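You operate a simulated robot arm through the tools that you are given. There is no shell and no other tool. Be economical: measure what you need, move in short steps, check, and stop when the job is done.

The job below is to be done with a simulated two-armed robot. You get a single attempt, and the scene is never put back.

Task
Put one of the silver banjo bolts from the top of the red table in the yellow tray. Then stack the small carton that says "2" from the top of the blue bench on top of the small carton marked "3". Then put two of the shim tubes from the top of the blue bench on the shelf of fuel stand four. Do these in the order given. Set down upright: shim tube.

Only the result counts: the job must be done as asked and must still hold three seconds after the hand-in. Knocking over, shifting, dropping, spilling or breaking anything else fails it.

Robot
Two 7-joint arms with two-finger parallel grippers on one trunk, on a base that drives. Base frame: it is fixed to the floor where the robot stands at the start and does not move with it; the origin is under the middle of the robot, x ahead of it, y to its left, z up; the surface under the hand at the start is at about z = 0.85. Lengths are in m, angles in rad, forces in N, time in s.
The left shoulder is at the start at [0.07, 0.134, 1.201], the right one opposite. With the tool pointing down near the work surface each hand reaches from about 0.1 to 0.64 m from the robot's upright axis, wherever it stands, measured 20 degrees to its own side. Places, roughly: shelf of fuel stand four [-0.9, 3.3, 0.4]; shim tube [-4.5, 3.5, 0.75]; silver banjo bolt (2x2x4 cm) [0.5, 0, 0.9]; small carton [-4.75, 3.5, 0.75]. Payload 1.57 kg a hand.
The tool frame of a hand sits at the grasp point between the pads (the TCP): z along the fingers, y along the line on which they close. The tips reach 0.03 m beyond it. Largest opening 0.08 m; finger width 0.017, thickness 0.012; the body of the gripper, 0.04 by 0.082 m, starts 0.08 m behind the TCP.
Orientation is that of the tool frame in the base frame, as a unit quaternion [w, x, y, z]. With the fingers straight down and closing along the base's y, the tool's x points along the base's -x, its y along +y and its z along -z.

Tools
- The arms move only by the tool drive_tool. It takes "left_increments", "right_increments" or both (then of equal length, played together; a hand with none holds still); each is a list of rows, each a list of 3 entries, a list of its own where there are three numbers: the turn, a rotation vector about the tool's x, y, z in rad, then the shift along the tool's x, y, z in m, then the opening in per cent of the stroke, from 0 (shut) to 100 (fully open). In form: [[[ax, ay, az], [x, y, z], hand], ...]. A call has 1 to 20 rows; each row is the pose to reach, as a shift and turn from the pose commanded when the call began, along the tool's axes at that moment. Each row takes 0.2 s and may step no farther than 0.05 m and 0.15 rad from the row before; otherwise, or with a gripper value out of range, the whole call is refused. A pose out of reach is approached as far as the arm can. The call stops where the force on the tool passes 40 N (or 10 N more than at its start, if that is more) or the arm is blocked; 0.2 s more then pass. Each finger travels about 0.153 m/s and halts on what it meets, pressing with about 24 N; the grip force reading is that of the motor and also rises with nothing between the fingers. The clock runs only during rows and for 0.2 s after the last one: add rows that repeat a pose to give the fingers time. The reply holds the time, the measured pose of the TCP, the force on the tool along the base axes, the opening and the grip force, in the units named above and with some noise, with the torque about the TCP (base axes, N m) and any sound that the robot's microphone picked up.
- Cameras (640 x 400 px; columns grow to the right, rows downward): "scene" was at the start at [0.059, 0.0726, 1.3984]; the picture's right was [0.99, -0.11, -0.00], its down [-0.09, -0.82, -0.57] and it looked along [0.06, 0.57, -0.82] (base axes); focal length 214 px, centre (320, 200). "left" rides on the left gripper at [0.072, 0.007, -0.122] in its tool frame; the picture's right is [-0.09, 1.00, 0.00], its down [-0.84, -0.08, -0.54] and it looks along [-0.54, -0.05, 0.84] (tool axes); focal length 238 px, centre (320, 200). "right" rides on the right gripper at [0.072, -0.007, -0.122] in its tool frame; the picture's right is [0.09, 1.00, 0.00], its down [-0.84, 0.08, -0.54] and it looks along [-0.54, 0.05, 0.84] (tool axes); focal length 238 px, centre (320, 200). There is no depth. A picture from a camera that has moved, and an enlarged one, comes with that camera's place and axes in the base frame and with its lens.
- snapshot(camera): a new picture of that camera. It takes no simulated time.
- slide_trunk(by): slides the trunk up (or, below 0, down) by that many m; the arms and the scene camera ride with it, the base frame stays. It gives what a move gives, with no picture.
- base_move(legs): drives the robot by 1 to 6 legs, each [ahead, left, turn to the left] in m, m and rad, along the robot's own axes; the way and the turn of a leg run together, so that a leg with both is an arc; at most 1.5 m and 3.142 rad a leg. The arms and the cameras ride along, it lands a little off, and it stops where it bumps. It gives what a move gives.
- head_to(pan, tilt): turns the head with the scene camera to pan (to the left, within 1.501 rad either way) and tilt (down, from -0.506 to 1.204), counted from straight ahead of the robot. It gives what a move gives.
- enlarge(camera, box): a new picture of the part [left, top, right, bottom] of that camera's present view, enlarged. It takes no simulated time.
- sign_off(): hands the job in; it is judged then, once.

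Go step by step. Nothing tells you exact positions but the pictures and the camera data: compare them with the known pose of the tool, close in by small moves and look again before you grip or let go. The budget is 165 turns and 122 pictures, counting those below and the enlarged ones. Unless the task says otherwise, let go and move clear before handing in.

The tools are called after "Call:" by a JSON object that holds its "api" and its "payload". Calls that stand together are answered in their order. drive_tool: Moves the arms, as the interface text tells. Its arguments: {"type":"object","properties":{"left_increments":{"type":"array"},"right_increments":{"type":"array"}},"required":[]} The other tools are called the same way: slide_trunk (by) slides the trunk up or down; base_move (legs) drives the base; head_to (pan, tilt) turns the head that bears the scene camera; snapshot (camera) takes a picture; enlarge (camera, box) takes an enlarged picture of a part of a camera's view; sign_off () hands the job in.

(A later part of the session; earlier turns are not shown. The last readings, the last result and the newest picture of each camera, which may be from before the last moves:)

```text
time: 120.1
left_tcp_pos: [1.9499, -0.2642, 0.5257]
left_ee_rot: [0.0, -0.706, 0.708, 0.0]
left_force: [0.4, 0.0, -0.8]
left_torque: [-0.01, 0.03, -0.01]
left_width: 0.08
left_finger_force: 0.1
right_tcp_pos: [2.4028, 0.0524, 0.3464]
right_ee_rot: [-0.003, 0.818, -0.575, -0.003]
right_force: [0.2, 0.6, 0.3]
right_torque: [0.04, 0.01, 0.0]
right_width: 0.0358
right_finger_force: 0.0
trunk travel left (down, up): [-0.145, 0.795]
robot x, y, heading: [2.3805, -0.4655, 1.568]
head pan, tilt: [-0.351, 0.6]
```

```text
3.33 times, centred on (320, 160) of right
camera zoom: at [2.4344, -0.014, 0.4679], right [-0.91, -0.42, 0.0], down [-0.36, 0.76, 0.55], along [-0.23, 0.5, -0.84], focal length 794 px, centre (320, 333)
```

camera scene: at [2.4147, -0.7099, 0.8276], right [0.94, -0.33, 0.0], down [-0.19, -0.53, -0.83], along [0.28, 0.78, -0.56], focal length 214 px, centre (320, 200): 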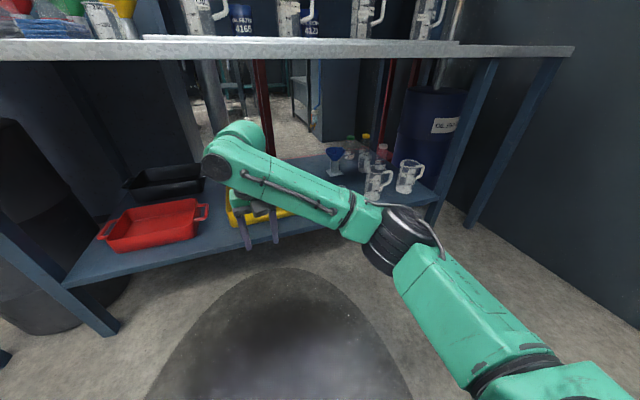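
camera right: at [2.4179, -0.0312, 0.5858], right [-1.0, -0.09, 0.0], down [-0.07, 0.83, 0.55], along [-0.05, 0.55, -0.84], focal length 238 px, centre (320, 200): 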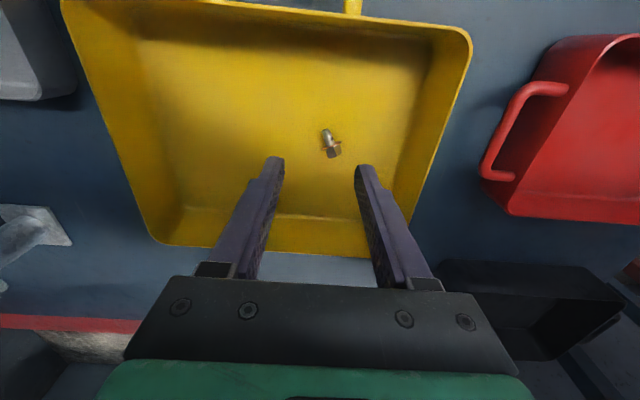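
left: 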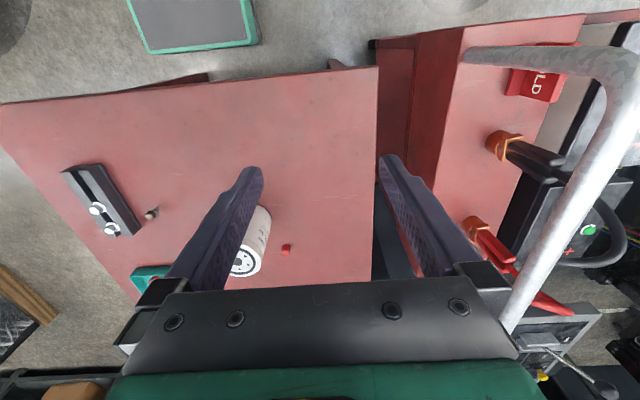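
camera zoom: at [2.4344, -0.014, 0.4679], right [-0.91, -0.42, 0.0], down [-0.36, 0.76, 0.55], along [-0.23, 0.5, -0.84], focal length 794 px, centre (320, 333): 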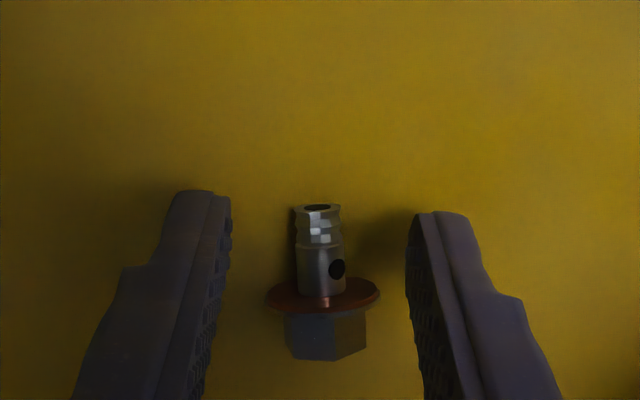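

Call:
{"api": "drive_tool", "payload": {"right_increments": [[[0, 0, 0], [-0.002, 0, 0.003], 45], [[0, 0, 0], [-0.002, 0, 0.005], 45], [[0, 0, 0], [-0.002, 0, 0.005], 15], [[0, 0, 0], [-0.002, 0, 0.005], 0], [[0, 0, 0], [-0.002, 0, 0.005], 0]]}}

Call:
{"api": "enlarge", "payload": {"camera": "right", "box": [240, 100, 400, 220]}}

```text
time: 121.3
left_tcp_pos: [1.9492, -0.2659, 0.5272]
left_ee_rot: [0.001, -0.707, 0.708, 0.001]
left_force: [0.8, 0.6, 0.3]
left_torque: [-0.01, 0.01, 0.05]
left_width: 0.0801
left_finger_force: 0.0
right_tcp_pos: [2.4021, 0.0538, 0.3465]
right_ee_rot: [-0.005, 0.818, -0.575, -0.005]
right_force: [-0.3, 1.3, 18.7]
right_torque: [0.18, 0.07, 0.04]
right_width: 0.0
right_finger_force: 21.5
trunk travel left (down, up): [-0.145, 0.795]
robot x, y, heading: [2.383, -0.4633, 1.573]
head pan, tilt: [-0.351, 0.6]
```

```text
3.33 times, centred on (320, 160) of right
camera zoom: at [2.4334, -0.0126, 0.466], right [-0.91, -0.42, 0.0], down [-0.36, 0.75, 0.55], along [-0.23, 0.5, -0.83], focal length 794 px, centre (320, 333)
```

zoom: 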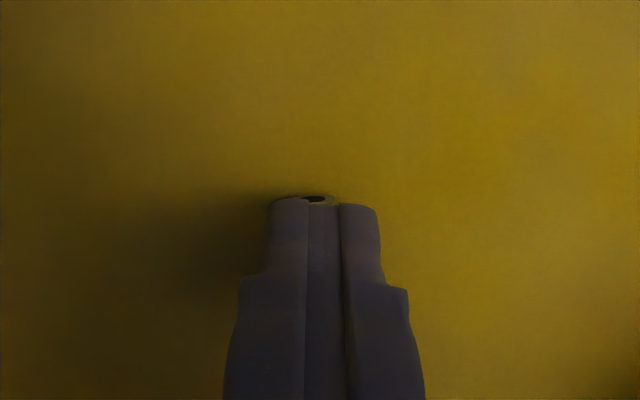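

The tips rode up over the shank, so the floor is near z 0.30. I'll lift, open and go down until the fingertips almost touch the floor.

Call:
{"api": "drive_tool", "payload": {"right_increments": [[[0, 0, 0], [0, 0, -0.005], 15], [[0, 0, 0], [0, 0, -0.005], 45], [[0, 0, 0], [0, 0, 0.001], 45], [[0, 0, 0], [0, 0, 0.005], 45], [[0, 0, 0], [0, 0, 0.009], 45], [[0, 0, 0], [0, 0, 0.011], 45], [[0, 0, 0], [0, 0, 0.011], 45]]}}

Call:
{"api": "enlarge", "payload": {"camera": "right", "box": [240, 100, 400, 220]}}

```text
time: 122.9
left_tcp_pos: [1.9502, -0.265, 0.5275]
left_ee_rot: [0.0, -0.707, 0.708, 0.0]
left_force: [0.4, -0.1, -0.5]
left_torque: [-0.01, -0.02, 0.01]
left_width: 0.0801
left_finger_force: 0.0
right_tcp_pos: [2.4021, 0.0531, 0.3342]
right_ee_rot: [-0.004, 0.819, -0.574, -0.004]
right_force: [2.4, -2.3, 19.5]
right_torque: [-0.3, 0.21, 0.19]
right_width: 0.0349
right_finger_force: 0.0
trunk travel left (down, up): [-0.145, 0.795]
robot x, y, heading: [2.3851, -0.4638, 1.565]
head pan, tilt: [-0.351, 0.6]
```

```text
3.33 times, centred on (320, 160) of right
camera zoom: at [2.4334, -0.0128, 0.4543], right [-0.91, -0.42, 0.0], down [-0.36, 0.75, 0.55], along [-0.23, 0.5, -0.83], focal length 794 px, centre (320, 333)
```

zoom: 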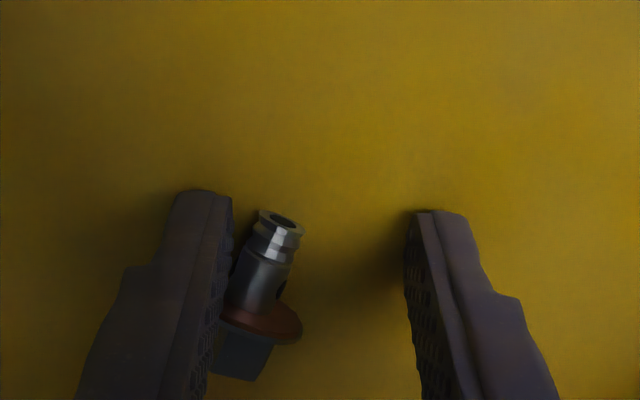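

Floor contact at tip z ≈ 0.304, and the bolt is between the fingers. I'll lift 2 mm and close.

Call:
{"api": "drive_tool", "payload": {"right_increments": [[[0, 0, 0], [0, 0, -0.002], 45], [[0, 0, 0], [0, 0, -0.002], 20], [[0, 0, 0], [0, 0, -0.002], 0], [[0, 0, 0], [0, 0, -0.002], 0], [[0, 0, 0], [0, 0, -0.002], 0]]}}

Call:
{"api": "enlarge", "payload": {"camera": "right", "box": [240, 100, 400, 220]}}

```text
time: 124.1
left_tcp_pos: [1.9496, -0.2651, 0.5265]
left_ee_rot: [0.0, -0.707, 0.708, 0.0]
left_force: [-0.1, 0.7, -0.1]
left_torque: [0.01, 0.01, -0.01]
left_width: 0.0801
left_finger_force: 0.1
right_tcp_pos: [2.4028, 0.0534, 0.3344]
right_ee_rot: [-0.003, 0.819, -0.574, -0.002]
right_force: [-3.1, -2.2, 7.4]
right_torque: [-0.13, 0.09, -0.02]
right_width: 0.0001
right_finger_force: 21.2
trunk travel left (down, up): [-0.145, 0.795]
robot x, y, heading: [2.3834, -0.462, 1.566]
head pan, tilt: [-0.351, 0.6]
```

```text
3.33 times, centred on (320, 160) of right
camera zoom: at [2.4333, -0.0126, 0.4546], right [-0.91, -0.42, 0.0], down [-0.36, 0.76, 0.55], along [-0.23, 0.5, -0.84], focal length 794 px, centre (320, 333)
```

zoom: 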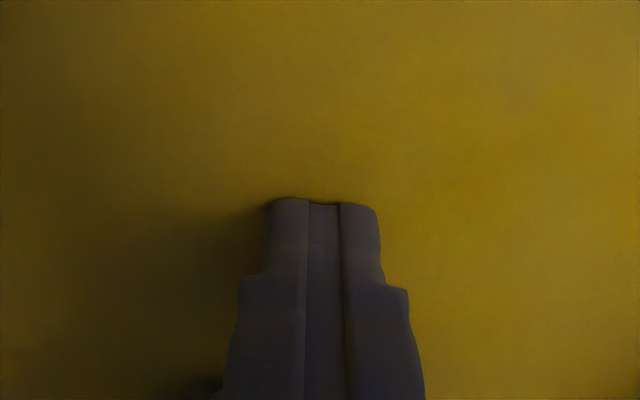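

The bolt slipped out past the fingers. I'll lift, open and look again.

Call:
{"api": "drive_tool", "payload": {"right_increments": [[[0, 0, 0], [0, 0, -0.02], 10], [[0, 0, 0], [0, 0, -0.05], 60], [[0, 0, 0], [0, 0, -0.09], 100], [[0, 0, 0], [0, 0, -0.12], 100]]}}

Call:
{"api": "snapshot", "payload": {"camera": "right"}}

```text
time: 125.1
left_tcp_pos: [1.9492, -0.2661, 0.5259]
left_ee_rot: [0.001, -0.706, 0.708, 0.0]
left_force: [-0.4, 0.9, -0.3]
left_torque: [-0.03, 0.01, 0.02]
left_width: 0.0799
left_finger_force: 0.0
right_tcp_pos: [2.4029, 0.0528, 0.4532]
right_ee_rot: [-0.003, 0.818, -0.575, -0.001]
right_force: [-0.1, -0.8, 0.4]
right_torque: [0.0, 0.0, -0.02]
right_width: 0.0797
right_finger_force: 0.0
trunk travel left (down, up): [-0.145, 0.795]
robot x, y, heading: [2.3847, -0.4621, 1.57]
head pan, tilt: [-0.351, 0.6]
```

```text
54 pictures are left
camera right: at [2.4337, -0.0133, 0.5744], right [-0.91, -0.42, 0.0], down [-0.36, 0.76, 0.55], along [-0.23, 0.5, -0.84], focal length 238 px, centre (320, 200)
```

right: 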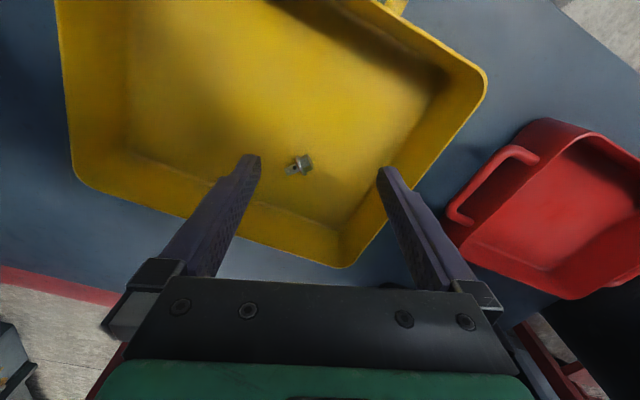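

The bolt is now at about (2.407, 0.108), tilted the other way. I'll move over it, turned to match, and aim at the flange this time.

Call:
{"api": "drive_tool", "payload": {"right_increments": [[[0, 0, 0.14], [-0.007, -0.004, 0.006], 80], [[0, 0, 0.28], [-0.014, -0.008, 0.012], 70], [[0, 0, 0.42], [-0.021, -0.012, 0.018], 60], [[0, 0, 0.56], [-0.028, -0.016, 0.025], 55], [[0, 0, 0.7], [-0.035, -0.02, 0.03], 55], [[0, 0, 0.84], [-0.042, -0.024, 0.036], 55], [[0, 0, 0.93], [-0.0473, -0.027, 0.043], 55]]}}

Call:
{"api": "enlarge", "payload": {"camera": "right", "box": [240, 100, 400, 220]}}

```text
time: 126.7
left_tcp_pos: [1.9502, -0.2653, 0.5261]
left_ee_rot: [0.0, -0.706, 0.708, 0.0]
left_force: [-1.1, 0.0, 0.0]
left_torque: [0.01, 0.03, -0.01]
left_width: 0.08
left_finger_force: 0.0
right_tcp_pos: [2.4124, 0.1074, 0.4114]
right_ee_rot: [0.001, -0.472, 0.882, 0.004]
right_force: [-0.3, -0.1, 0.1]
right_torque: [0.02, 0.01, 0.0]
right_width: 0.0442
right_finger_force: 0.0
trunk travel left (down, up): [-0.145, 0.795]
robot x, y, heading: [2.3868, -0.4607, 1.571]
head pan, tilt: [-0.351, 0.6]
```

```text
3.33 times, centred on (320, 160) of right
camera zoom: at [2.3781, 0.0433, 0.5316], right [-0.88, 0.47, 0.0], down [0.4, 0.74, 0.55], along [0.26, 0.48, -0.84], focal length 794 px, centre (320, 333)
```

zoom: 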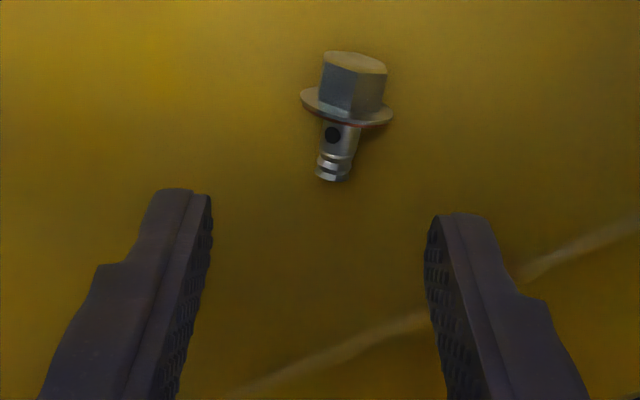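

Call:
{"api": "drive_tool", "payload": {"right_increments": [[[0, 0, 0.1], [0.0058, 0.0003, 0.02], 55], [[0, 0, 0.18], [0.0058, 0.0003, 0.045], 55], [[0, 0, 0.18], [0.0058, 0.0003, 0.058], 55]]}}

Call:
{"api": "enlarge", "payload": {"camera": "right", "box": [240, 100, 400, 220]}}

```text
time: 127.5
left_tcp_pos: [1.9492, -0.2634, 0.5258]
left_ee_rot: [0.0, -0.707, 0.707, 0.0]
left_force: [0.1, -0.1, -0.2]
left_torque: [-0.01, -0.03, 0.01]
left_width: 0.08
left_finger_force: 0.1
right_tcp_pos: [2.4097, 0.1026, 0.3527]
right_ee_rot: [0.001, -0.392, 0.92, 0.004]
right_force: [0.3, 0.1, 0.3]
right_torque: [0.02, 0.01, 0.01]
right_width: 0.0439
right_finger_force: 0.1
trunk travel left (down, up): [-0.145, 0.795]
robot x, y, heading: [2.3826, -0.4636, 1.569]
head pan, tilt: [-0.351, 0.6]
```

```text
3.33 times, centred on (320, 160) of right
camera zoom: at [2.3639, 0.0459, 0.4731], right [-0.78, 0.62, 0.0], down [0.52, 0.65, 0.55], along [0.34, 0.43, -0.84], focal length 794 px, centre (320, 333)
```

zoom: 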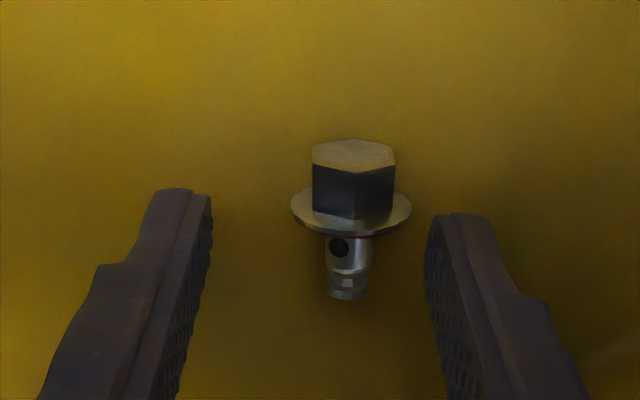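

Well aligned in rotation; I need to shift about 6.5 mm sideways and 4 mm along. Then descend to just above the floor and close.

Call:
{"api": "drive_tool", "payload": {"right_increments": [[[0, 0, 0], [0.004, 0.0065, 0.0], 55], [[0, 0, 0], [0.004, 0.0065, 0.008], 55], [[0, 0, 0], [0.004, 0.0065, 0.0165], 55], [[0, 0, 0], [0.004, 0.0065, 0.0165], 55], [[0, 0, 0], [0.004, 0.0065, 0.0165], 20], [[0, 0, 0], [0.004, 0.0065, 0.0165], 0], [[0, 0, 0], [0.004, 0.0065, 0.0165], 0]]}}

Call:
{"api": "enlarge", "payload": {"camera": "right", "box": [240, 100, 400, 220]}}

```text
time: 129.1
left_tcp_pos: [1.9495, -0.2629, 0.5269]
left_ee_rot: [0.0, -0.707, 0.708, 0.0]
left_force: [0.7, 0.5, -0.4]
left_torque: [0.01, -0.03, 0.02]
left_width: 0.08
left_finger_force: 0.1
right_tcp_pos: [2.4009, 0.1049, 0.3369]
right_ee_rot: [0.0, -0.392, 0.92, 0.002]
right_force: [0.7, 0.8, -0.9]
right_torque: [-0.05, 0.01, 0.04]
right_width: 0.018
right_finger_force: 23.7
trunk travel left (down, up): [-0.145, 0.795]
robot x, y, heading: [2.3804, -0.4648, 1.569]
head pan, tilt: [-0.351, 0.6]
```

```text
3.33 times, centred on (320, 160) of right
camera zoom: at [2.3566, 0.0471, 0.4567], right [-0.78, 0.62, 0.0], down [0.52, 0.65, 0.55], along [0.34, 0.43, -0.84], focal length 794 px, centre (320, 333)
```

zoom: 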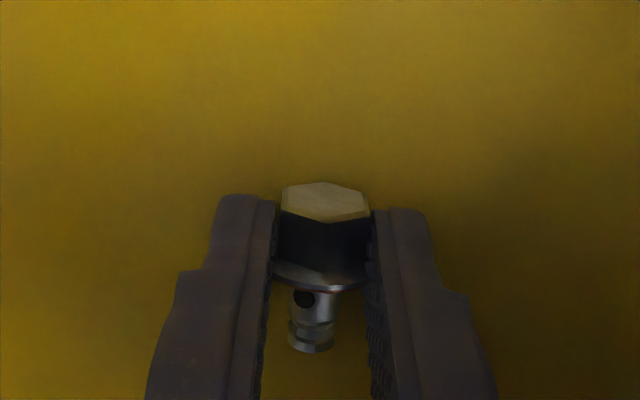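

Gripped on the hex at 18 mm. Lifting gently.

Call:
{"api": "drive_tool", "payload": {"right_increments": [[[0, 0, 0], [0, 0, -0.01], 0], [[0, 0, 0], [0, 0, -0.03], 0], [[0, 0, 0], [0, 0, -0.06], 0], [[0, 0, 0], [0, 0, -0.09], 0], [[0, 0, 0], [0, 0, -0.125], 0]]}}

Call:
{"api": "base_move", "payload": {"legs": [[-0.4, 0, 0]]}}

Call:
{"api": "slide_trunk", "payload": {"by": 0.4}}

Call:
{"api": "slide_trunk", "payload": {"by": 0.3}}

Call:
{"api": "enlarge", "payload": {"camera": "right", "box": [240, 100, 400, 220]}}

```text
time: 130.3
left_tcp_pos: [1.95, -0.2624, 0.5264]
left_ee_rot: [0.0, -0.706, 0.708, 0.0]
left_force: [-0.2, -0.4, 1.5]
left_torque: [-0.01, -0.02, -0.01]
left_width: 0.0802
left_finger_force: 0.3
right_tcp_pos: [2.4021, 0.1039, 0.4615]
right_ee_rot: [0.001, -0.392, 0.92, 0.003]
right_force: [0.8, 0.0, 0.5]
right_torque: [-0.01, 0.02, 0.0]
right_width: 0.0179
right_finger_force: 24.5
trunk travel left (down, up): [-0.145, 0.795]
robot x, y, heading: [2.3813, -0.4646, 1.57]
head pan, tilt: [-0.351, 0.6]
```

```text
time: 132.8
left_tcp_pos: [1.949, -0.6614, 0.5265]
left_ee_rot: [0.0, -0.707, 0.707, 0.0]
left_force: [0.3, 0.0, 0.0]
left_torque: [0.0, 0.03, 0.02]
left_width: 0.0797
left_finger_force: 0.1
right_tcp_pos: [2.4012, -0.2952, 0.4621]
right_ee_rot: [0.001, -0.392, 0.92, 0.003]
right_force: [-0.5, 0.1, -1.5]
right_torque: [0.03, 0.03, 0.02]
right_width: 0.018
right_finger_force: 24.0
trunk travel left (down, up): [-0.145, 0.795]
robot x, y, heading: [2.3826, -0.8591, 1.565]
head pan, tilt: [-0.351, 0.6]
```

```text
time: 136.6
left_tcp_pos: [1.9487, -0.6605, 0.9266]
left_ee_rot: [0.0, -0.707, 0.707, 0.0]
left_force: [0.7, 0.4, 0.2]
left_torque: [-0.02, -0.01, 0.01]
left_width: 0.0799
left_finger_force: 0.1
right_tcp_pos: [2.4014, -0.2955, 0.8621]
right_ee_rot: [0.001, -0.393, 0.92, 0.003]
right_force: [-0.2, 0.3, -0.1]
right_torque: [0.02, 0.0, 0.01]
right_width: 0.0181
right_finger_force: 24.1
trunk travel left (down, up): [-0.545, 0.395]
robot x, y, heading: [2.3804, -0.8615, 1.568]
head pan, tilt: [-0.351, 0.6]
```

```text
time: 139.6
left_tcp_pos: [1.9485, -0.6608, 1.2264]
left_ee_rot: [-0.001, -0.707, 0.707, -0.001]
left_force: [0.1, 0.5, 0.9]
left_torque: [0.03, 0.02, 0.03]
left_width: 0.0803
left_finger_force: 0.0
right_tcp_pos: [2.4015, -0.2942, 1.1613]
right_ee_rot: [0.0, -0.392, 0.92, 0.003]
right_force: [0.0, -0.3, 0.5]
right_torque: [0.03, 0.0, 0.0]
right_width: 0.0176
right_finger_force: 24.0
trunk travel left (down, up): [-0.845, 0.095]
robot x, y, heading: [2.3827, -0.8615, 1.57]
head pan, tilt: [-0.351, 0.6]
```

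```text
3.33 times, centred on (320, 160) of right
camera zoom: at [2.3564, -0.3515, 1.2822], right [-0.78, 0.62, 0.0], down [0.52, 0.65, 0.55], along [0.34, 0.43, -0.84], focal length 794 px, centre (320, 333)
```

zoom: 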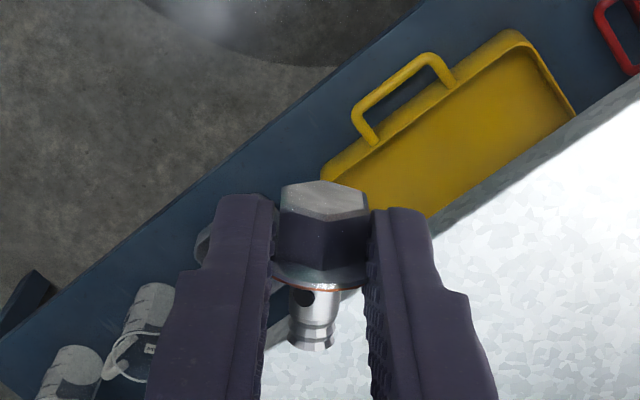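

Bolt held firmly. I'll drive to the tool cart, turn to face −x, and look at the tray from the cart's right-hand side.

Call:
{"api": "base_move", "payload": {"legs": [[0, 1.5, 0], [0, 1.3, 0], [0, 0, 1.571], [0, -0.55, 0]]}}

Call:
{"api": "head_to", "payload": {"pan": -0.5, "tilt": 0.7}}

Call:
{"api": "snapshot", "payload": {"camera": "scene"}}

```text
time: 159.9
left_tcp_pos: [-0.6309, -0.6933, 1.2262]
left_ee_rot: [-0.001, 1.0, -0.012, -0.001]
left_force: [0.5, -0.5, 0.0]
left_torque: [0.06, -0.02, 0.0]
left_width: 0.0799
left_finger_force: 0.0
right_tcp_pos: [-0.9884, -0.2332, 1.1613]
right_ee_rot: [0.001, 0.924, -0.383, -0.003]
right_force: [-0.5, 0.3, -0.1]
right_torque: [0.02, 0.03, -0.02]
right_width: 0.0176
right_finger_force: 24.0
trunk travel left (down, up): [-0.845, 0.095]
robot x, y, heading: [-0.4216, -0.2639, 3.118]
head pan, tilt: [-0.351, 0.6]
```

```text
time: 160.6
left_tcp_pos: [-0.6303, -0.6917, 1.2264]
left_ee_rot: [0.0, 1.0, -0.011, 0.0]
left_force: [0.7, 0.6, 0.1]
left_torque: [0.02, -0.02, -0.02]
left_width: 0.0803
left_finger_force: 0.0
right_tcp_pos: [-0.9873, -0.2325, 1.162]
right_ee_rot: [0.002, 0.924, -0.382, -0.003]
right_force: [0.1, 0.5, 0.2]
right_torque: [0.01, 0.0, 0.03]
right_width: 0.018
right_finger_force: 24.1
trunk travel left (down, up): [-0.845, 0.095]
robot x, y, heading: [-0.4206, -0.2608, 3.12]
head pan, tilt: [-0.499, 0.7]
```

```text
49 pictures are left
camera scene: at [-0.5437, -0.2179, 1.489], right [0.5, 0.87, 0.0], down [0.56, -0.32, -0.77], along [-0.66, 0.38, -0.64], focal length 214 px, centre (320, 200)
```

scene: 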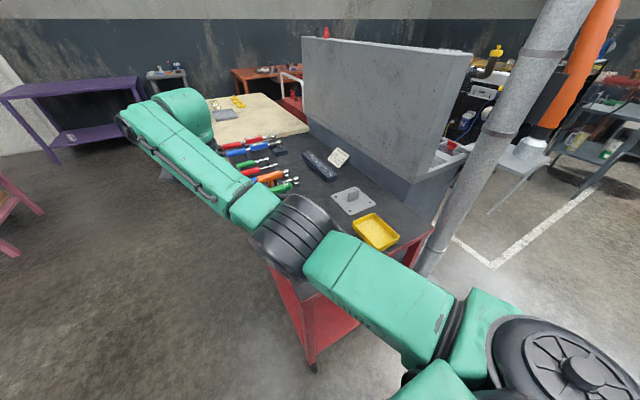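

Tray is at about (−0.907, 0.23), floor near z 0.87. I'll strafe so the hand comes over it.

Call:
{"api": "base_move", "payload": {"legs": [[0, -0.2, 0.02], [-0.06, -0.23, 0]]}}

Call:
{"api": "snapshot", "payload": {"camera": "right"}}

```text
time: 163.5
left_tcp_pos: [-0.5591, -0.2697, 1.2246]
left_ee_rot: [-0.001, 1.0, -0.003, 0.001]
left_force: [0.6, -0.3, -0.5]
left_torque: [-0.02, -0.01, 0.02]
left_width: 0.08
left_finger_force: 0.3
right_tcp_pos: [-0.9261, 0.1839, 1.1619]
right_ee_rot: [0.001, 0.928, -0.374, -0.003]
right_force: [-0.1, 0.6, -0.9]
right_torque: [0.0, 0.01, -0.03]
right_width: 0.0179
right_finger_force: 23.7
trunk travel left (down, up): [-0.845, 0.095]
robot x, y, heading: [-0.3564, 0.1667, 3.137]
head pan, tilt: [-0.499, 0.7]
```

```text
48 pictures are left
camera right: at [-0.868, 0.1378, 1.2819], right [-0.62, -0.78, 0.0], down [-0.65, 0.52, 0.55], along [-0.43, 0.34, -0.84], focal length 238 px, centre (320, 200)
```

right: 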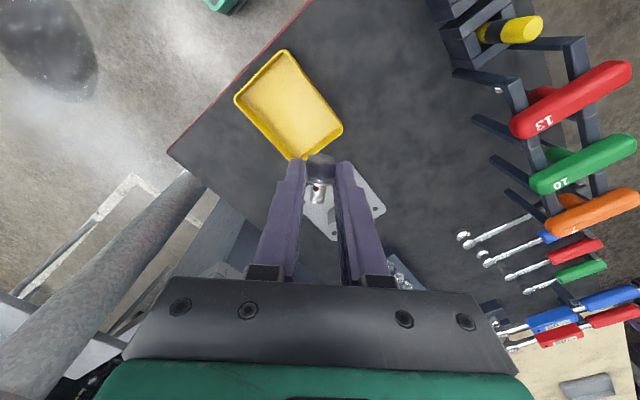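

Tray centre confirmed at (−0.906, 0.23). I'll move over it and lower.

Call:
{"api": "drive_tool", "payload": {"right_increments": [[[0, 0, 0], [-0.009, -0.024, 0.03], 0], [[0, 0, 0], [-0.0175, -0.047, 0.06], 0], [[0, 0, 0], [-0.0175, -0.047, 0.1], 0], [[0, 0, 0], [-0.0175, -0.047, 0.14], 0], [[0, 0, 0], [-0.0175, -0.047, 0.18], 0], [[0, 0, 0], [-0.0175, -0.047, 0.21], 0]]}}

Call:
{"api": "snapshot", "payload": {"camera": "right"}}

Call:
{"api": "snapshot", "payload": {"camera": "scene"}}

```text
time: 164.9
left_tcp_pos: [-0.559, -0.2675, 1.2257]
left_ee_rot: [0.0, 1.0, -0.001, 0.001]
left_force: [-0.4, -0.2, 0.0]
left_torque: [0.02, -0.01, 0.01]
left_width: 0.0801
left_finger_force: 0.0
right_tcp_pos: [-0.909, 0.2379, 0.9545]
right_ee_rot: [0.0, 0.926, -0.378, -0.007]
right_force: [-0.3, -0.6, -1.0]
right_torque: [0.0, 0.0, 0.02]
right_width: 0.0179
right_finger_force: 23.7
right hand out of reach, approached as far as the arm can: row 1, 2
trunk travel left (down, up): [-0.845, 0.095]
robot x, y, heading: [-0.3585, 0.1655, 3.139]
head pan, tilt: [-0.499, 0.7]
```

```text
47 pictures are left
camera right: at [-0.8524, 0.1925, 1.0745], right [-0.63, -0.77, 0.01], down [-0.64, 0.53, 0.55], along [-0.43, 0.35, -0.83], focal length 238 px, centre (320, 200)
```

right: 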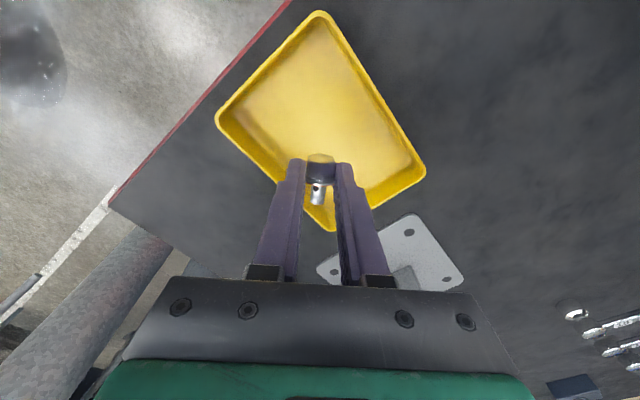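

```text
46 pictures are left
camera scene: at [-0.4809, 0.2082, 1.489], right [0.48, 0.88, 0.0], down [0.56, -0.31, -0.76], along [-0.67, 0.37, -0.64], focal length 214 px, centre (320, 200)
```

scene: 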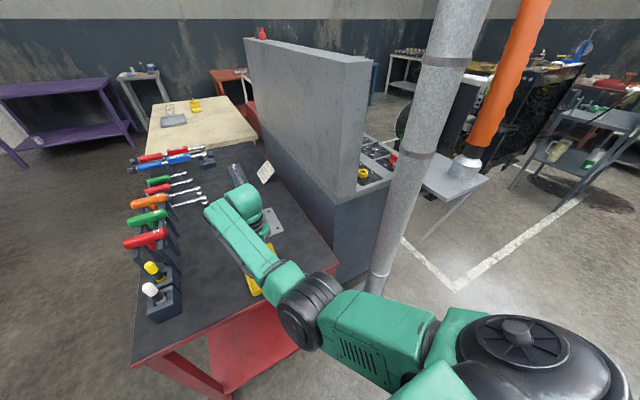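

Centred over the tray. Lowering in small steps while watching the force.

Call:
{"api": "drive_tool", "payload": {"right_increments": [[[0, 0, 0], [0, 0, 0.015], 0], [[0, 0, 0], [0, 0, 0.03], 0], [[0, 0, 0], [0, 0, 0.036], 0], [[0, 0, 0], [0, 0, 0.04], 0]]}}

Call:
{"api": "enlarge", "payload": {"camera": "right", "box": [200, 20, 440, 240]}}

```text
time: 165.9
left_tcp_pos: [-0.5594, -0.2671, 1.2253]
left_ee_rot: [-0.001, 1.0, -0.002, 0.001]
left_force: [-0.3, 0.0, 0.3]
left_torque: [-0.02, -0.02, -0.02]
left_width: 0.0799
left_finger_force: 0.2
right_tcp_pos: [-0.9076, 0.2347, 0.9112]
right_ee_rot: [-0.001, 0.927, -0.375, -0.004]
right_force: [0.2, -1.1, -0.3]
right_torque: [-0.02, -0.02, -0.01]
right_width: 0.0177
right_finger_force: 24.4
trunk travel left (down, up): [-0.845, 0.095]
robot x, y, heading: [-0.3573, 0.166, 3.135]
head pan, tilt: [-0.499, 0.7]
```

```text
1.82 times, centred on (320, 130) of right
camera zoom: at [-0.8497, 0.1887, 1.0315], right [-0.63, -0.78, 0.0], down [-0.65, 0.52, 0.55], along [-0.43, 0.34, -0.84], focal length 433 px, centre (320, 327)
```

zoom: 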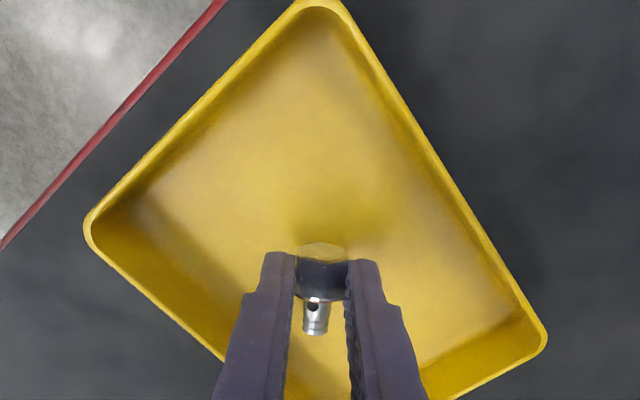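

Call:
{"api": "drive_tool", "payload": {"right_increments": [[[0, 0, 0], [0.01, 0, 0.004], 0], [[0, 0, 0], [0.02, 0, 0.009], 0], [[0, 0, 0], [0.02, 0, 0.014], 0], [[0, 0, 0], [0.02, 0, 0.018], 0]]}}

Call:
{"api": "enlarge", "payload": {"camera": "right", "box": [200, 20, 440, 240]}}

```text
time: 167.1
left_tcp_pos: [-0.5588, -0.268, 1.2263]
left_ee_rot: [0.0, 1.0, -0.002, 0.0]
left_force: [-0.9, 0.5, -0.1]
left_torque: [-0.01, 0.0, -0.01]
left_width: 0.0799
left_finger_force: 0.1
right_tcp_pos: [-0.9038, 0.2459, 0.898]
right_ee_rot: [-0.008, 0.92, -0.392, -0.018]
right_force: [0.1, 0.6, -0.9]
right_torque: [-0.03, -0.01, 0.01]
right_width: 0.0177
right_finger_force: 23.8
trunk travel left (down, up): [-0.845, 0.095]
robot x, y, heading: [-0.3566, 0.1655, 3.133]
head pan, tilt: [-0.499, 0.7]
stopped in row 4 (right hand): the arm was blocked; the commanded pose is now the measured one
```

```text
1.82 times, centred on (320, 130) of right
camera zoom: at [-0.846, 0.1956, 1.016], right [-0.65, -0.76, -0.01], down [-0.62, 0.53, 0.57], along [-0.43, 0.38, -0.82], focal length 433 px, centre (320, 327)
```

zoom: 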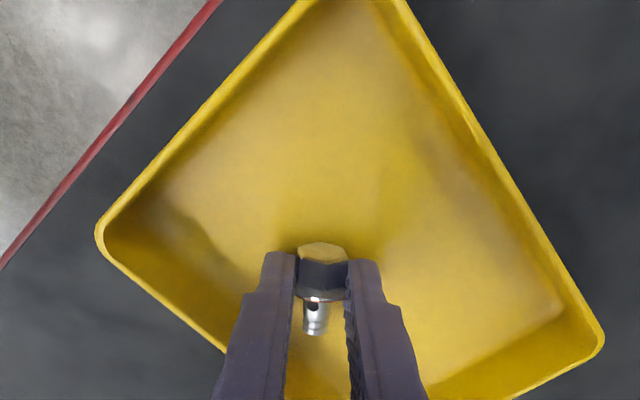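

The arm was blocked somewhere above the hand. I'll look before doing anything else.

Call:
{"api": "snapshot", "payload": {"camera": "scene"}}

```text
43 pictures are left
camera scene: at [-0.4811, 0.2082, 1.489], right [0.48, 0.88, 0.0], down [0.56, -0.31, -0.76], along [-0.67, 0.37, -0.64], focal length 214 px, centre (320, 200)
```

scene: 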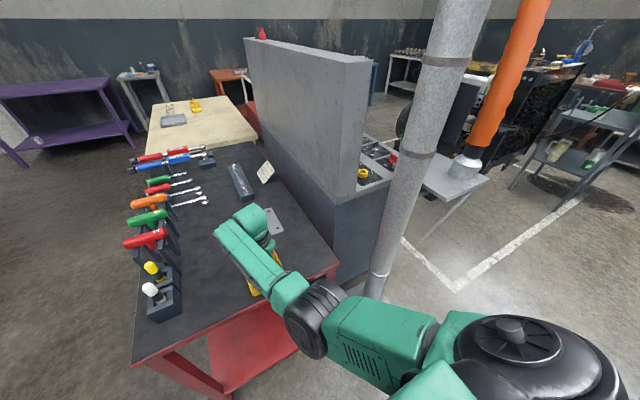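

No visible disturbance; the hand is low inside the tray. I'll release here and lift straight up.

Call:
{"api": "drive_tool", "payload": {"right_increments": [[[0, 0, 0], [0, 0, -0.001], 20], [[0, 0, 0], [0, 0, -0.001], 50], [[0, 0, 0], [0, 0, -0.001], 50], [[0, 0, 0], [0, 0, -0.03], 50], [[0, 0, 0], [0, 0, -0.07], 50], [[0, 0, 0], [0, 0, -0.11], 50], [[0, 0, 0], [0, 0, -0.16], 50], [[0, 0, 0], [0, 0, -0.2], 50]]}}

Call:
{"api": "snapshot", "payload": {"camera": "right"}}

```text
time: 168.9
left_tcp_pos: [-0.5585, -0.2676, 1.226]
left_ee_rot: [0.0, 1.0, -0.001, 0.0]
left_force: [0.1, -0.8, -0.5]
left_torque: [0.05, 0.02, -0.04]
left_width: 0.0801
left_finger_force: 0.1
right_tcp_pos: [-0.9207, 0.2318, 1.0896]
right_ee_rot: [-0.006, 0.922, -0.387, -0.013]
right_force: [-0.7, -0.1, -0.3]
right_torque: [0.0, 0.04, 0.01]
right_width: 0.0401
right_finger_force: 0.1
right hand out of reach, approached as far as the arm can: row 7, 8
trunk travel left (down, up): [-0.845, 0.095]
robot x, y, heading: [-0.3537, 0.1611, 3.133]
head pan, tilt: [-0.499, 0.7]
```

```text
42 pictures are left
camera right: at [-0.8631, 0.1823, 1.2092], right [-0.65, -0.76, 0.0], down [-0.63, 0.53, 0.57], along [-0.43, 0.37, -0.82], focal length 238 px, centre (320, 200)
```

right: 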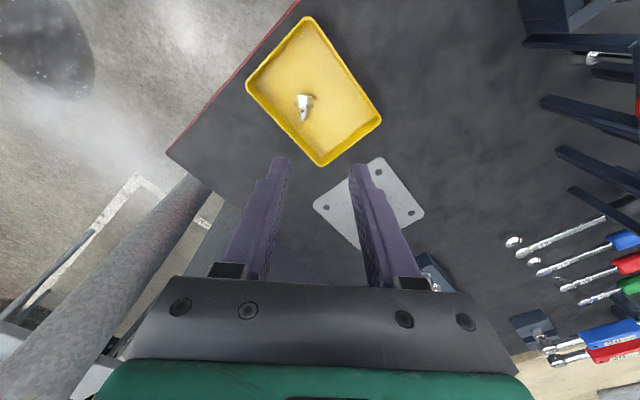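

The bolt is in the small yellow tray and the tray hasn't moved. Next I look for a route towards the blue bench at (−4.5, 3.5).

Call:
{"api": "base_move", "payload": {"legs": [[-0.22, 0, 0]]}}

Call:
{"api": "head_to", "payload": {"pan": -1.1, "tilt": 0.3}}

Call:
{"api": "snapshot", "payload": {"camera": "scene"}}

```text
time: 170.6
left_tcp_pos: [-0.3441, -0.2691, 1.2251]
left_ee_rot: [0.0, 1.0, -0.002, 0.002]
left_force: [-1.1, 0.1, -0.6]
left_torque: [0.0, 0.01, 0.01]
left_width: 0.0797
left_finger_force: 0.0
right_tcp_pos: [-0.7064, 0.233, 1.0882]
right_ee_rot: [-0.008, 0.921, -0.389, -0.014]
right_force: [-0.9, 0.9, 0.1]
right_torque: [-0.03, -0.02, 0.01]
right_width: 0.0398
right_finger_force: 0.1
trunk travel left (down, up): [-0.845, 0.095]
robot x, y, heading: [-0.1433, 0.1638, 3.135]
head pan, tilt: [-0.499, 0.7]
```

```text
time: 171.6
left_tcp_pos: [-0.3404, -0.2679, 1.2263]
left_ee_rot: [0.0, 1.0, -0.002, -0.001]
left_force: [-0.2, -0.1, 0.4]
left_torque: [0.02, 0.0, 0.02]
left_width: 0.0799
left_finger_force: 0.0
right_tcp_pos: [-0.7051, 0.2321, 1.0903]
right_ee_rot: [-0.006, 0.921, -0.389, -0.015]
right_force: [-0.3, 0.6, 0.4]
right_torque: [-0.02, -0.01, -0.02]
right_width: 0.0401
right_finger_force: 0.0
trunk travel left (down, up): [-0.845, 0.095]
robot x, y, heading: [-0.1403, 0.1659, 3.136]
head pan, tilt: [-1.1, 0.3]
```

```text
41 pictures are left
camera scene: at [-0.2322, 0.2491, 1.525], right [0.89, 0.45, 0.0], down [0.13, -0.26, -0.96], along [-0.43, 0.85, -0.3], focal length 214 px, centre (320, 200)
```

scene: 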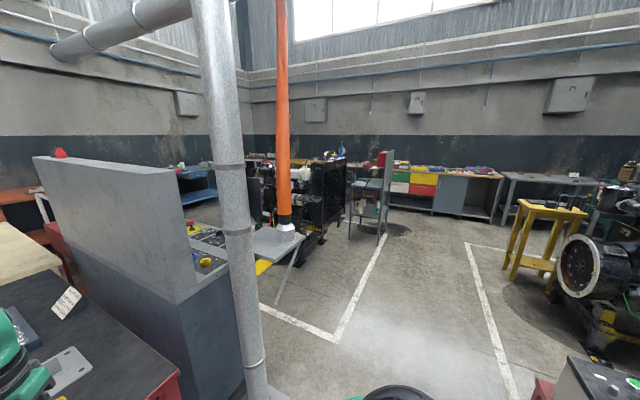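

I see the grey stand (fuel stand four) ahead-left, and the blue bench beyond the engine to the far left. I'll tuck the right hand in and strafe north through the gap between post and red cart.

Call:
{"api": "drive_tool", "payload": {"right_increments": [[[0, 0, -0.135], [0.023, -0.024, 0], 50], [[0, 0, -0.27], [0.046, -0.048, 0], 50], [[0, 0, -0.4], [0.069, -0.072, 0], 50], [[0, 0, -0.54], [0.092, -0.096, 0], 50], [[0, 0, -0.67], [0.116, -0.12, -0.03], 50], [[0, 0, -0.8], [0.139, -0.143, -0.06], 50]]}}

Call:
{"api": "base_move", "payload": {"legs": [[0.03, -0.7, 0], [0, -0.75, 0]]}}

Call:
{"api": "head_to", "payload": {"pan": -0.3, "tilt": 0.35}}

Call:
{"api": "snapshot", "payload": {"camera": "scene"}}

```text
time: 172.8
left_tcp_pos: [-0.3405, -0.2676, 1.2273]
left_ee_rot: [0.0, 1.0, -0.001, -0.002]
left_force: [0.8, -0.4, 0.3]
left_torque: [0.06, 0.0, -0.01]
left_width: 0.0801
left_finger_force: 0.1
right_tcp_pos: [-0.6373, 0.2996, 1.0144]
right_ee_rot: [-0.076, 0.986, -0.105, -0.102]
right_force: [-0.2, -0.7, 0.4]
right_torque: [0.03, 0.03, 0.04]
right_width: 0.0399
right_finger_force: 0.1
right hand out of reach, approached as far as the arm can: row 1, 2, 3, 4, 5, 6
trunk travel left (down, up): [-0.845, 0.095]
robot x, y, heading: [-0.1393, 0.1626, 3.139]
head pan, tilt: [-1.1, 0.3]
stopped in row 6 (right hand): the arm was blocked; the commanded pose is now the measured one
```

```text
time: 180.4
left_tcp_pos: [-0.3618, 1.1887, 1.2255]
left_ee_rot: [0.0, 1.0, -0.004, 0.0]
left_force: [0.2, 0.1, 0.1]
left_torque: [0.01, -0.02, -0.01]
left_width: 0.0801
left_finger_force: 0.0
right_tcp_pos: [-0.6561, 1.757, 1.0128]
right_ee_rot: [-0.077, 0.986, -0.106, -0.101]
right_force: [0.2, -1.1, -0.4]
right_torque: [-0.02, 0.04, -0.03]
right_width: 0.0401
right_finger_force: 0.0
trunk travel left (down, up): [-0.845, 0.095]
robot x, y, heading: [-0.1604, 1.6246, 3.135]
head pan, tilt: [-1.1, 0.3]
```

```text
time: 181.5
left_tcp_pos: [-0.3607, 1.1896, 1.2265]
left_ee_rot: [0.001, 1.0, -0.005, 0.0]
left_force: [0.1, -0.1, 0.1]
left_torque: [0.01, -0.01, 0.01]
left_width: 0.0799
left_finger_force: 0.1
right_tcp_pos: [-0.6574, 1.7582, 1.0141]
right_ee_rot: [-0.077, 0.986, -0.108, -0.1]
right_force: [0.0, 0.1, 0.6]
right_torque: [-0.03, 0.01, -0.03]
right_width: 0.0401
right_finger_force: 0.1
trunk travel left (down, up): [-0.845, 0.095]
robot x, y, heading: [-0.1606, 1.622, 3.132]
head pan, tilt: [-0.3, 0.351]
```

```text
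40 pictures are left
camera scene: at [-0.2967, 1.6518, 1.5204], right [0.3, 0.95, 0.0], down [0.33, -0.1, -0.94], along [-0.89, 0.29, -0.34], focal length 214 px, centre (320, 200)
```

scene: 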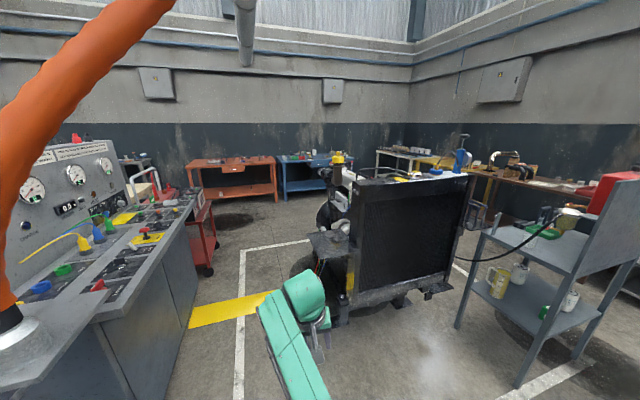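

There is a clear passage between the console and the engine, leading to the orange and blue benches. I'll drive along y ≈ 1.55.

Call:
{"api": "base_move", "payload": {"legs": [[1.2, 0.07, 0.006], [1.3, 0, 0]]}}

Call:
{"api": "head_to", "payload": {"pan": -0.7, "tilt": 0.45}}

Call:
{"api": "snapshot", "payload": {"camera": "scene"}}

```text
time: 193.8
left_tcp_pos: [-2.8661, 1.1262, 1.2256]
left_ee_rot: [0.0, 1.0, -0.002, 0.0]
left_force: [0.2, -0.1, -0.7]
left_torque: [-0.02, 0.02, 0.02]
left_width: 0.0798
left_finger_force: 0.1
right_tcp_pos: [-3.1616, 1.6947, 1.0128]
right_ee_rot: [-0.077, 0.986, -0.105, -0.101]
right_force: [-0.2, 0.0, 1.1]
right_torque: [0.01, 0.01, 0.03]
right_width: 0.0398
right_finger_force: 0.0
trunk travel left (down, up): [-0.845, 0.095]
robot x, y, heading: [-2.6615, 1.5604, 3.132]
head pan, tilt: [-0.3, 0.351]
```

```text
time: 194.6
left_tcp_pos: [-2.8674, 1.1275, 1.2273]
left_ee_rot: [0.0, 1.0, -0.001, 0.0]
left_force: [0.1, 0.1, 0.1]
left_torque: [-0.02, -0.02, 0.03]
left_width: 0.0799
left_finger_force: 0.1
right_tcp_pos: [-3.1641, 1.6965, 1.013]
right_ee_rot: [-0.077, 0.986, -0.105, -0.1]
right_force: [0.3, -0.2, -0.2]
right_torque: [0.0, 0.0, 0.0]
right_width: 0.0398
right_finger_force: 0.0
trunk travel left (down, up): [-0.845, 0.095]
robot x, y, heading: [-2.6665, 1.5645, 3.13]
head pan, tilt: [-0.7, 0.45]
```

```text
39 pictures are left
camera scene: at [-2.7849, 1.6218, 1.5112], right [0.65, 0.76, 0.0], down [0.33, -0.28, -0.9], along [-0.69, 0.58, -0.44], focal length 214 px, centre (320, 200)
```

scene: 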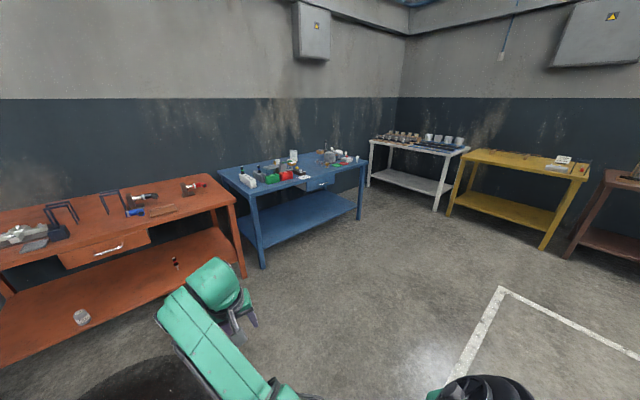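

The blue bench stands on the west wall with its front edge near x −4.45, y 2.3–3.7. I'll drive up in front of its right part.

Call:
{"api": "base_move", "payload": {"legs": [[0.8, 0, 0.01], [0, -1.4, 0], [0, -0.3, 0]]}}

Call:
{"api": "head_to", "payload": {"pan": 0.0, "tilt": 0.55}}

Call:
{"api": "snapshot", "payload": {"camera": "scene"}}

```text
time: 207.1
left_tcp_pos: [-3.6705, 2.8064, 1.2261]
left_ee_rot: [0.0, 1.0, -0.004, 0.0]
left_force: [0.2, -0.3, -0.5]
left_torque: [0.02, -0.01, 0.01]
left_width: 0.0801
left_finger_force: 0.1
right_tcp_pos: [-3.9633, 3.3767, 1.0125]
right_ee_rot: [-0.077, 0.986, -0.107, -0.101]
right_force: [0.1, -0.2, -0.6]
right_torque: [-0.02, -0.01, -0.01]
right_width: 0.04
right_finger_force: 0.0
trunk travel left (down, up): [-0.845, 0.095]
robot x, y, heading: [-3.4688, 3.2435, 3.135]
head pan, tilt: [-0.7, 0.45]
```

```text
time: 208.2
left_tcp_pos: [-3.6696, 2.8095, 1.2262]
left_ee_rot: [0.001, 1.0, -0.004, 0.0]
left_force: [-0.1, 0.2, 0.0]
left_torque: [-0.01, 0.0, 0.0]
left_width: 0.0801
left_finger_force: 0.1
right_tcp_pos: [-3.9639, 3.3784, 1.013]
right_ee_rot: [-0.077, 0.986, -0.107, -0.102]
right_force: [0.4, 0.1, -0.1]
right_torque: [-0.03, -0.01, -0.01]
right_width: 0.0399
right_finger_force: 0.0
trunk travel left (down, up): [-0.845, 0.095]
robot x, y, heading: [-3.4628, 3.243, 3.135]
head pan, tilt: [0.0, 0.55]
```

```text
38 pictures are left
camera scene: at [-3.6053, 3.244, 1.5021], right [0.01, 1.0, 0.0], down [0.52, -0.01, -0.85], along [-0.85, 0.01, -0.52], focal length 214 px, centre (320, 200)
```

scene: 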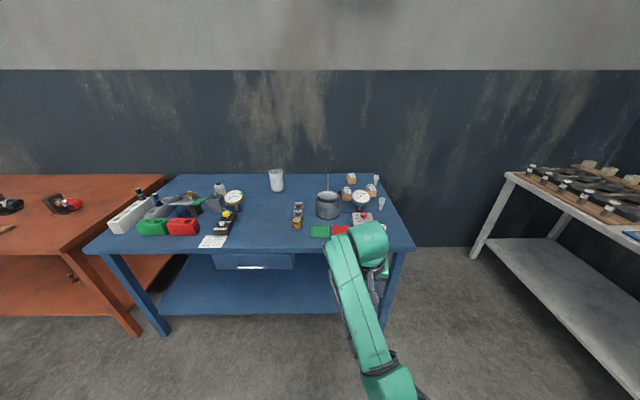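

The small items are in the middle-right of the bench. Zooming in.

Call:
{"api": "enlarge", "payload": {"camera": "scene", "box": [270, 160, 420, 255]}}

```text
4.21 times, centred on (345, 208) of scene
camera zoom: at [-3.6053, 3.244, 1.5021], right [0.01, 1.0, 0.0], down [0.52, -0.01, -0.85], along [-0.85, 0.01, -0.52], focal length 903 px, centre (215, 168)
```

zoom: 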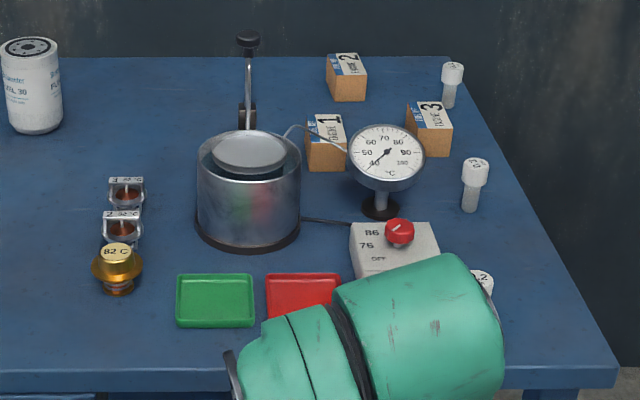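

Cartons 1, 2, 3 and several white-capped shim tubes are at the right end of the blue bench. I need accurate positions, so I'll use the right hand's camera for a second viewpoint.

Call:
{"api": "snapshot", "payload": {"camera": "right"}}

```text
36 pictures are left
camera right: at [-3.871, 3.3502, 1.1156], right [-0.14, -0.98, -0.15], down [-0.72, 0.0, 0.69], along [-0.68, 0.2, -0.7], focal length 238 px, centre (320, 200)
```

right: 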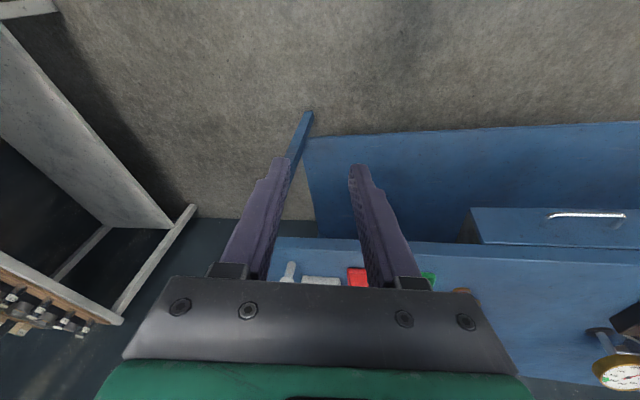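

Bench top is at z ≈ 0.71, cartons and tubes near its right end (y ≈ 3.5–3.7), with carton 2 deep near the wall at about (−5.17, 3.51). I'll go round to the bench's right end, where they are in reach.

Call:
{"api": "base_move", "payload": {"legs": [[0, -0.93, 0], [1.15, 0, 0], [0, 0, 0.6]]}}

Call:
{"api": "head_to", "payload": {"pan": 0.3, "tilt": 0.75}}

Call:
{"api": "snapshot", "payload": {"camera": "scene"}}

```text
time: 220.2
left_tcp_pos: [-4.5527, 3.7287, 1.2251]
left_ee_rot: [0.0, 0.96, 0.279, 0.0]
left_force: [0.8, 0.0, 0.0]
left_torque: [-0.01, 0.01, 0.02]
left_width: 0.0802
left_finger_force: 0.1
right_tcp_pos: [-5.1082, 4.0466, 1.0135]
right_ee_rot: [-0.045, 0.976, 0.176, -0.118]
right_force: [0.3, 0.1, -0.3]
right_torque: [-0.01, 0.01, -0.02]
right_width: 0.0399
right_finger_force: 0.0
trunk travel left (down, up): [-0.845, 0.095]
robot x, y, heading: [-4.6124, 4.2025, -2.574]
head pan, tilt: [0.0, 0.55]
```

```text
time: 221.0
left_tcp_pos: [-4.5508, 3.7286, 1.2267]
left_ee_rot: [-0.001, 0.96, 0.28, 0.0]
left_force: [0.2, -0.2, -0.7]
left_torque: [-0.02, -0.01, -0.04]
left_width: 0.0798
left_finger_force: 0.0
right_tcp_pos: [-5.1078, 4.0473, 1.0133]
right_ee_rot: [-0.045, 0.976, 0.176, -0.119]
right_force: [0.3, 0.4, 0.8]
right_torque: [0.01, 0.01, 0.03]
right_width: 0.0401
right_finger_force: 0.2
trunk travel left (down, up): [-0.845, 0.095]
robot x, y, heading: [-4.6149, 4.201, -2.576]
head pan, tilt: [0.3, 0.75]
```

```text
35 pictures are left
camera scene: at [-4.7112, 4.1127, 1.4848], right [-0.76, 0.65, 0.0], down [0.44, 0.52, -0.73], along [-0.47, -0.56, -0.68], focal length 214 px, centre (320, 200)
```

scene: 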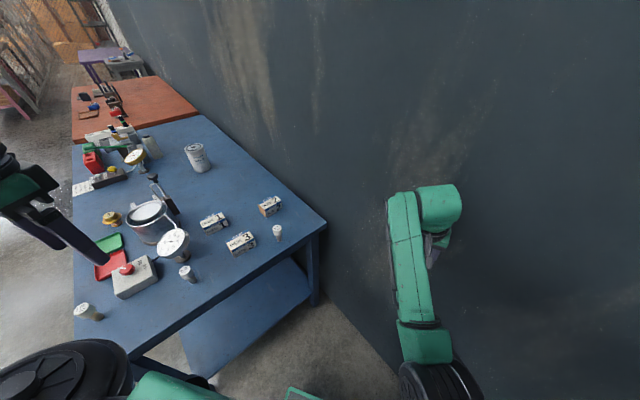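

Much better view: by two-view triangulation, carton 2 is at (−4.965, 3.48), carton 3 at (−4.79, 3.58), centres z ≈ 0.85; tubes at about (−4.61, 3.58), (−4.91, 3.63), (−4.37, 3.53). The right hand is near the wall, so I'll tuck it in and back first.

Call:
{"api": "drive_tool", "payload": {"right_increments": [[[0, 0, 0], [0.032, 0.007, -0.025], 50], [[0, 0, 0], [0.063, 0.013, -0.05], 50], [[0, 0, 0], [0.095, 0.02, -0.075], 50], [[0, 0, 0], [0.127, 0.027, -0.1], 50], [[0, 0, 0], [0.158, 0.033, -0.125], 50], [[0, 0, 0], [0.19, 0.04, -0.15], 50]]}}

```text
time: 221.5
left_tcp_pos: [-4.5512, 3.7292, 1.2265]
left_ee_rot: [0.0, 0.96, 0.279, 0.0]
left_force: [0.0, -0.6, -0.3]
left_torque: [-0.01, -0.01, 0.0]
left_width: 0.0801
left_finger_force: 0.0
right_tcp_pos: [-5.1305, 4.0905, 1.0511]
right_ee_rot: [-0.094, 0.967, 0.138, -0.19]
right_force: [0.2, -0.4, -0.3]
right_torque: [-0.03, 0.01, 0.02]
right_width: 0.0398
right_finger_force: 0.0
right hand out of reach, approached as far as the arm can: row 1, 2
trunk travel left (down, up): [-0.845, 0.095]
robot x, y, heading: [-4.6178, 4.2022, -2.574]
head pan, tilt: [0.3, 0.75]
stopped in row 2 (right hand): the arm was blocked; the commanded pose is now the measured one
```

The right arm moved oddly, evidently against a joint limit. I'll try bringing it upright while moving to the robot's left, away from the wall.

Call:
{"api": "drive_tool", "payload": {"right_increments": [[[-0.06, 0.085, 0], [0.007, 0.028, -0.01], 50], [[-0.12, 0.17, 0], [0.013, 0.055, -0.019], 50], [[-0.18, 0.26, 0], [0.02, 0.083, -0.029], 50], [[-0.236, 0.345, 0], [0.026, 0.11, -0.038], 50], [[-0.236, 0.345, 0], [0.033, 0.138, -0.048], 50]]}}

Call:
{"api": "snapshot", "payload": {"camera": "scene"}}

```text
time: 222.7
left_tcp_pos: [-4.5512, 3.7278, 1.2247]
left_ee_rot: [-0.001, 0.96, 0.279, 0.0]
left_force: [-0.2, -0.7, -0.6]
left_torque: [0.04, 0.0, 0.01]
left_width: 0.0801
left_finger_force: 0.0
right_tcp_pos: [-5.0823, 3.9471, 1.0299]
right_ee_rot: [-0.004, 0.992, 0.128, -0.01]
right_force: [0.0, -0.5, -0.6]
right_torque: [-0.01, -0.01, -0.01]
right_width: 0.0403
right_finger_force: 0.0
right hand out of reach, approached as far as the arm can: row 2, 3, 4, 5
trunk travel left (down, up): [-0.845, 0.095]
robot x, y, heading: [-4.6177, 4.2009, -2.578]
head pan, tilt: [0.3, 0.75]
```

```text
34 pictures are left
camera scene: at [-4.7107, 4.112, 1.4847], right [-0.76, 0.65, 0.0], down [0.44, 0.52, -0.73], along [-0.47, -0.56, -0.68], focal length 214 px, centre (320, 200)
```

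scene: 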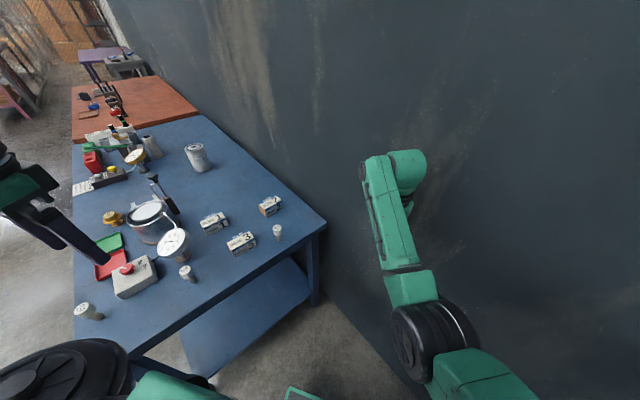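

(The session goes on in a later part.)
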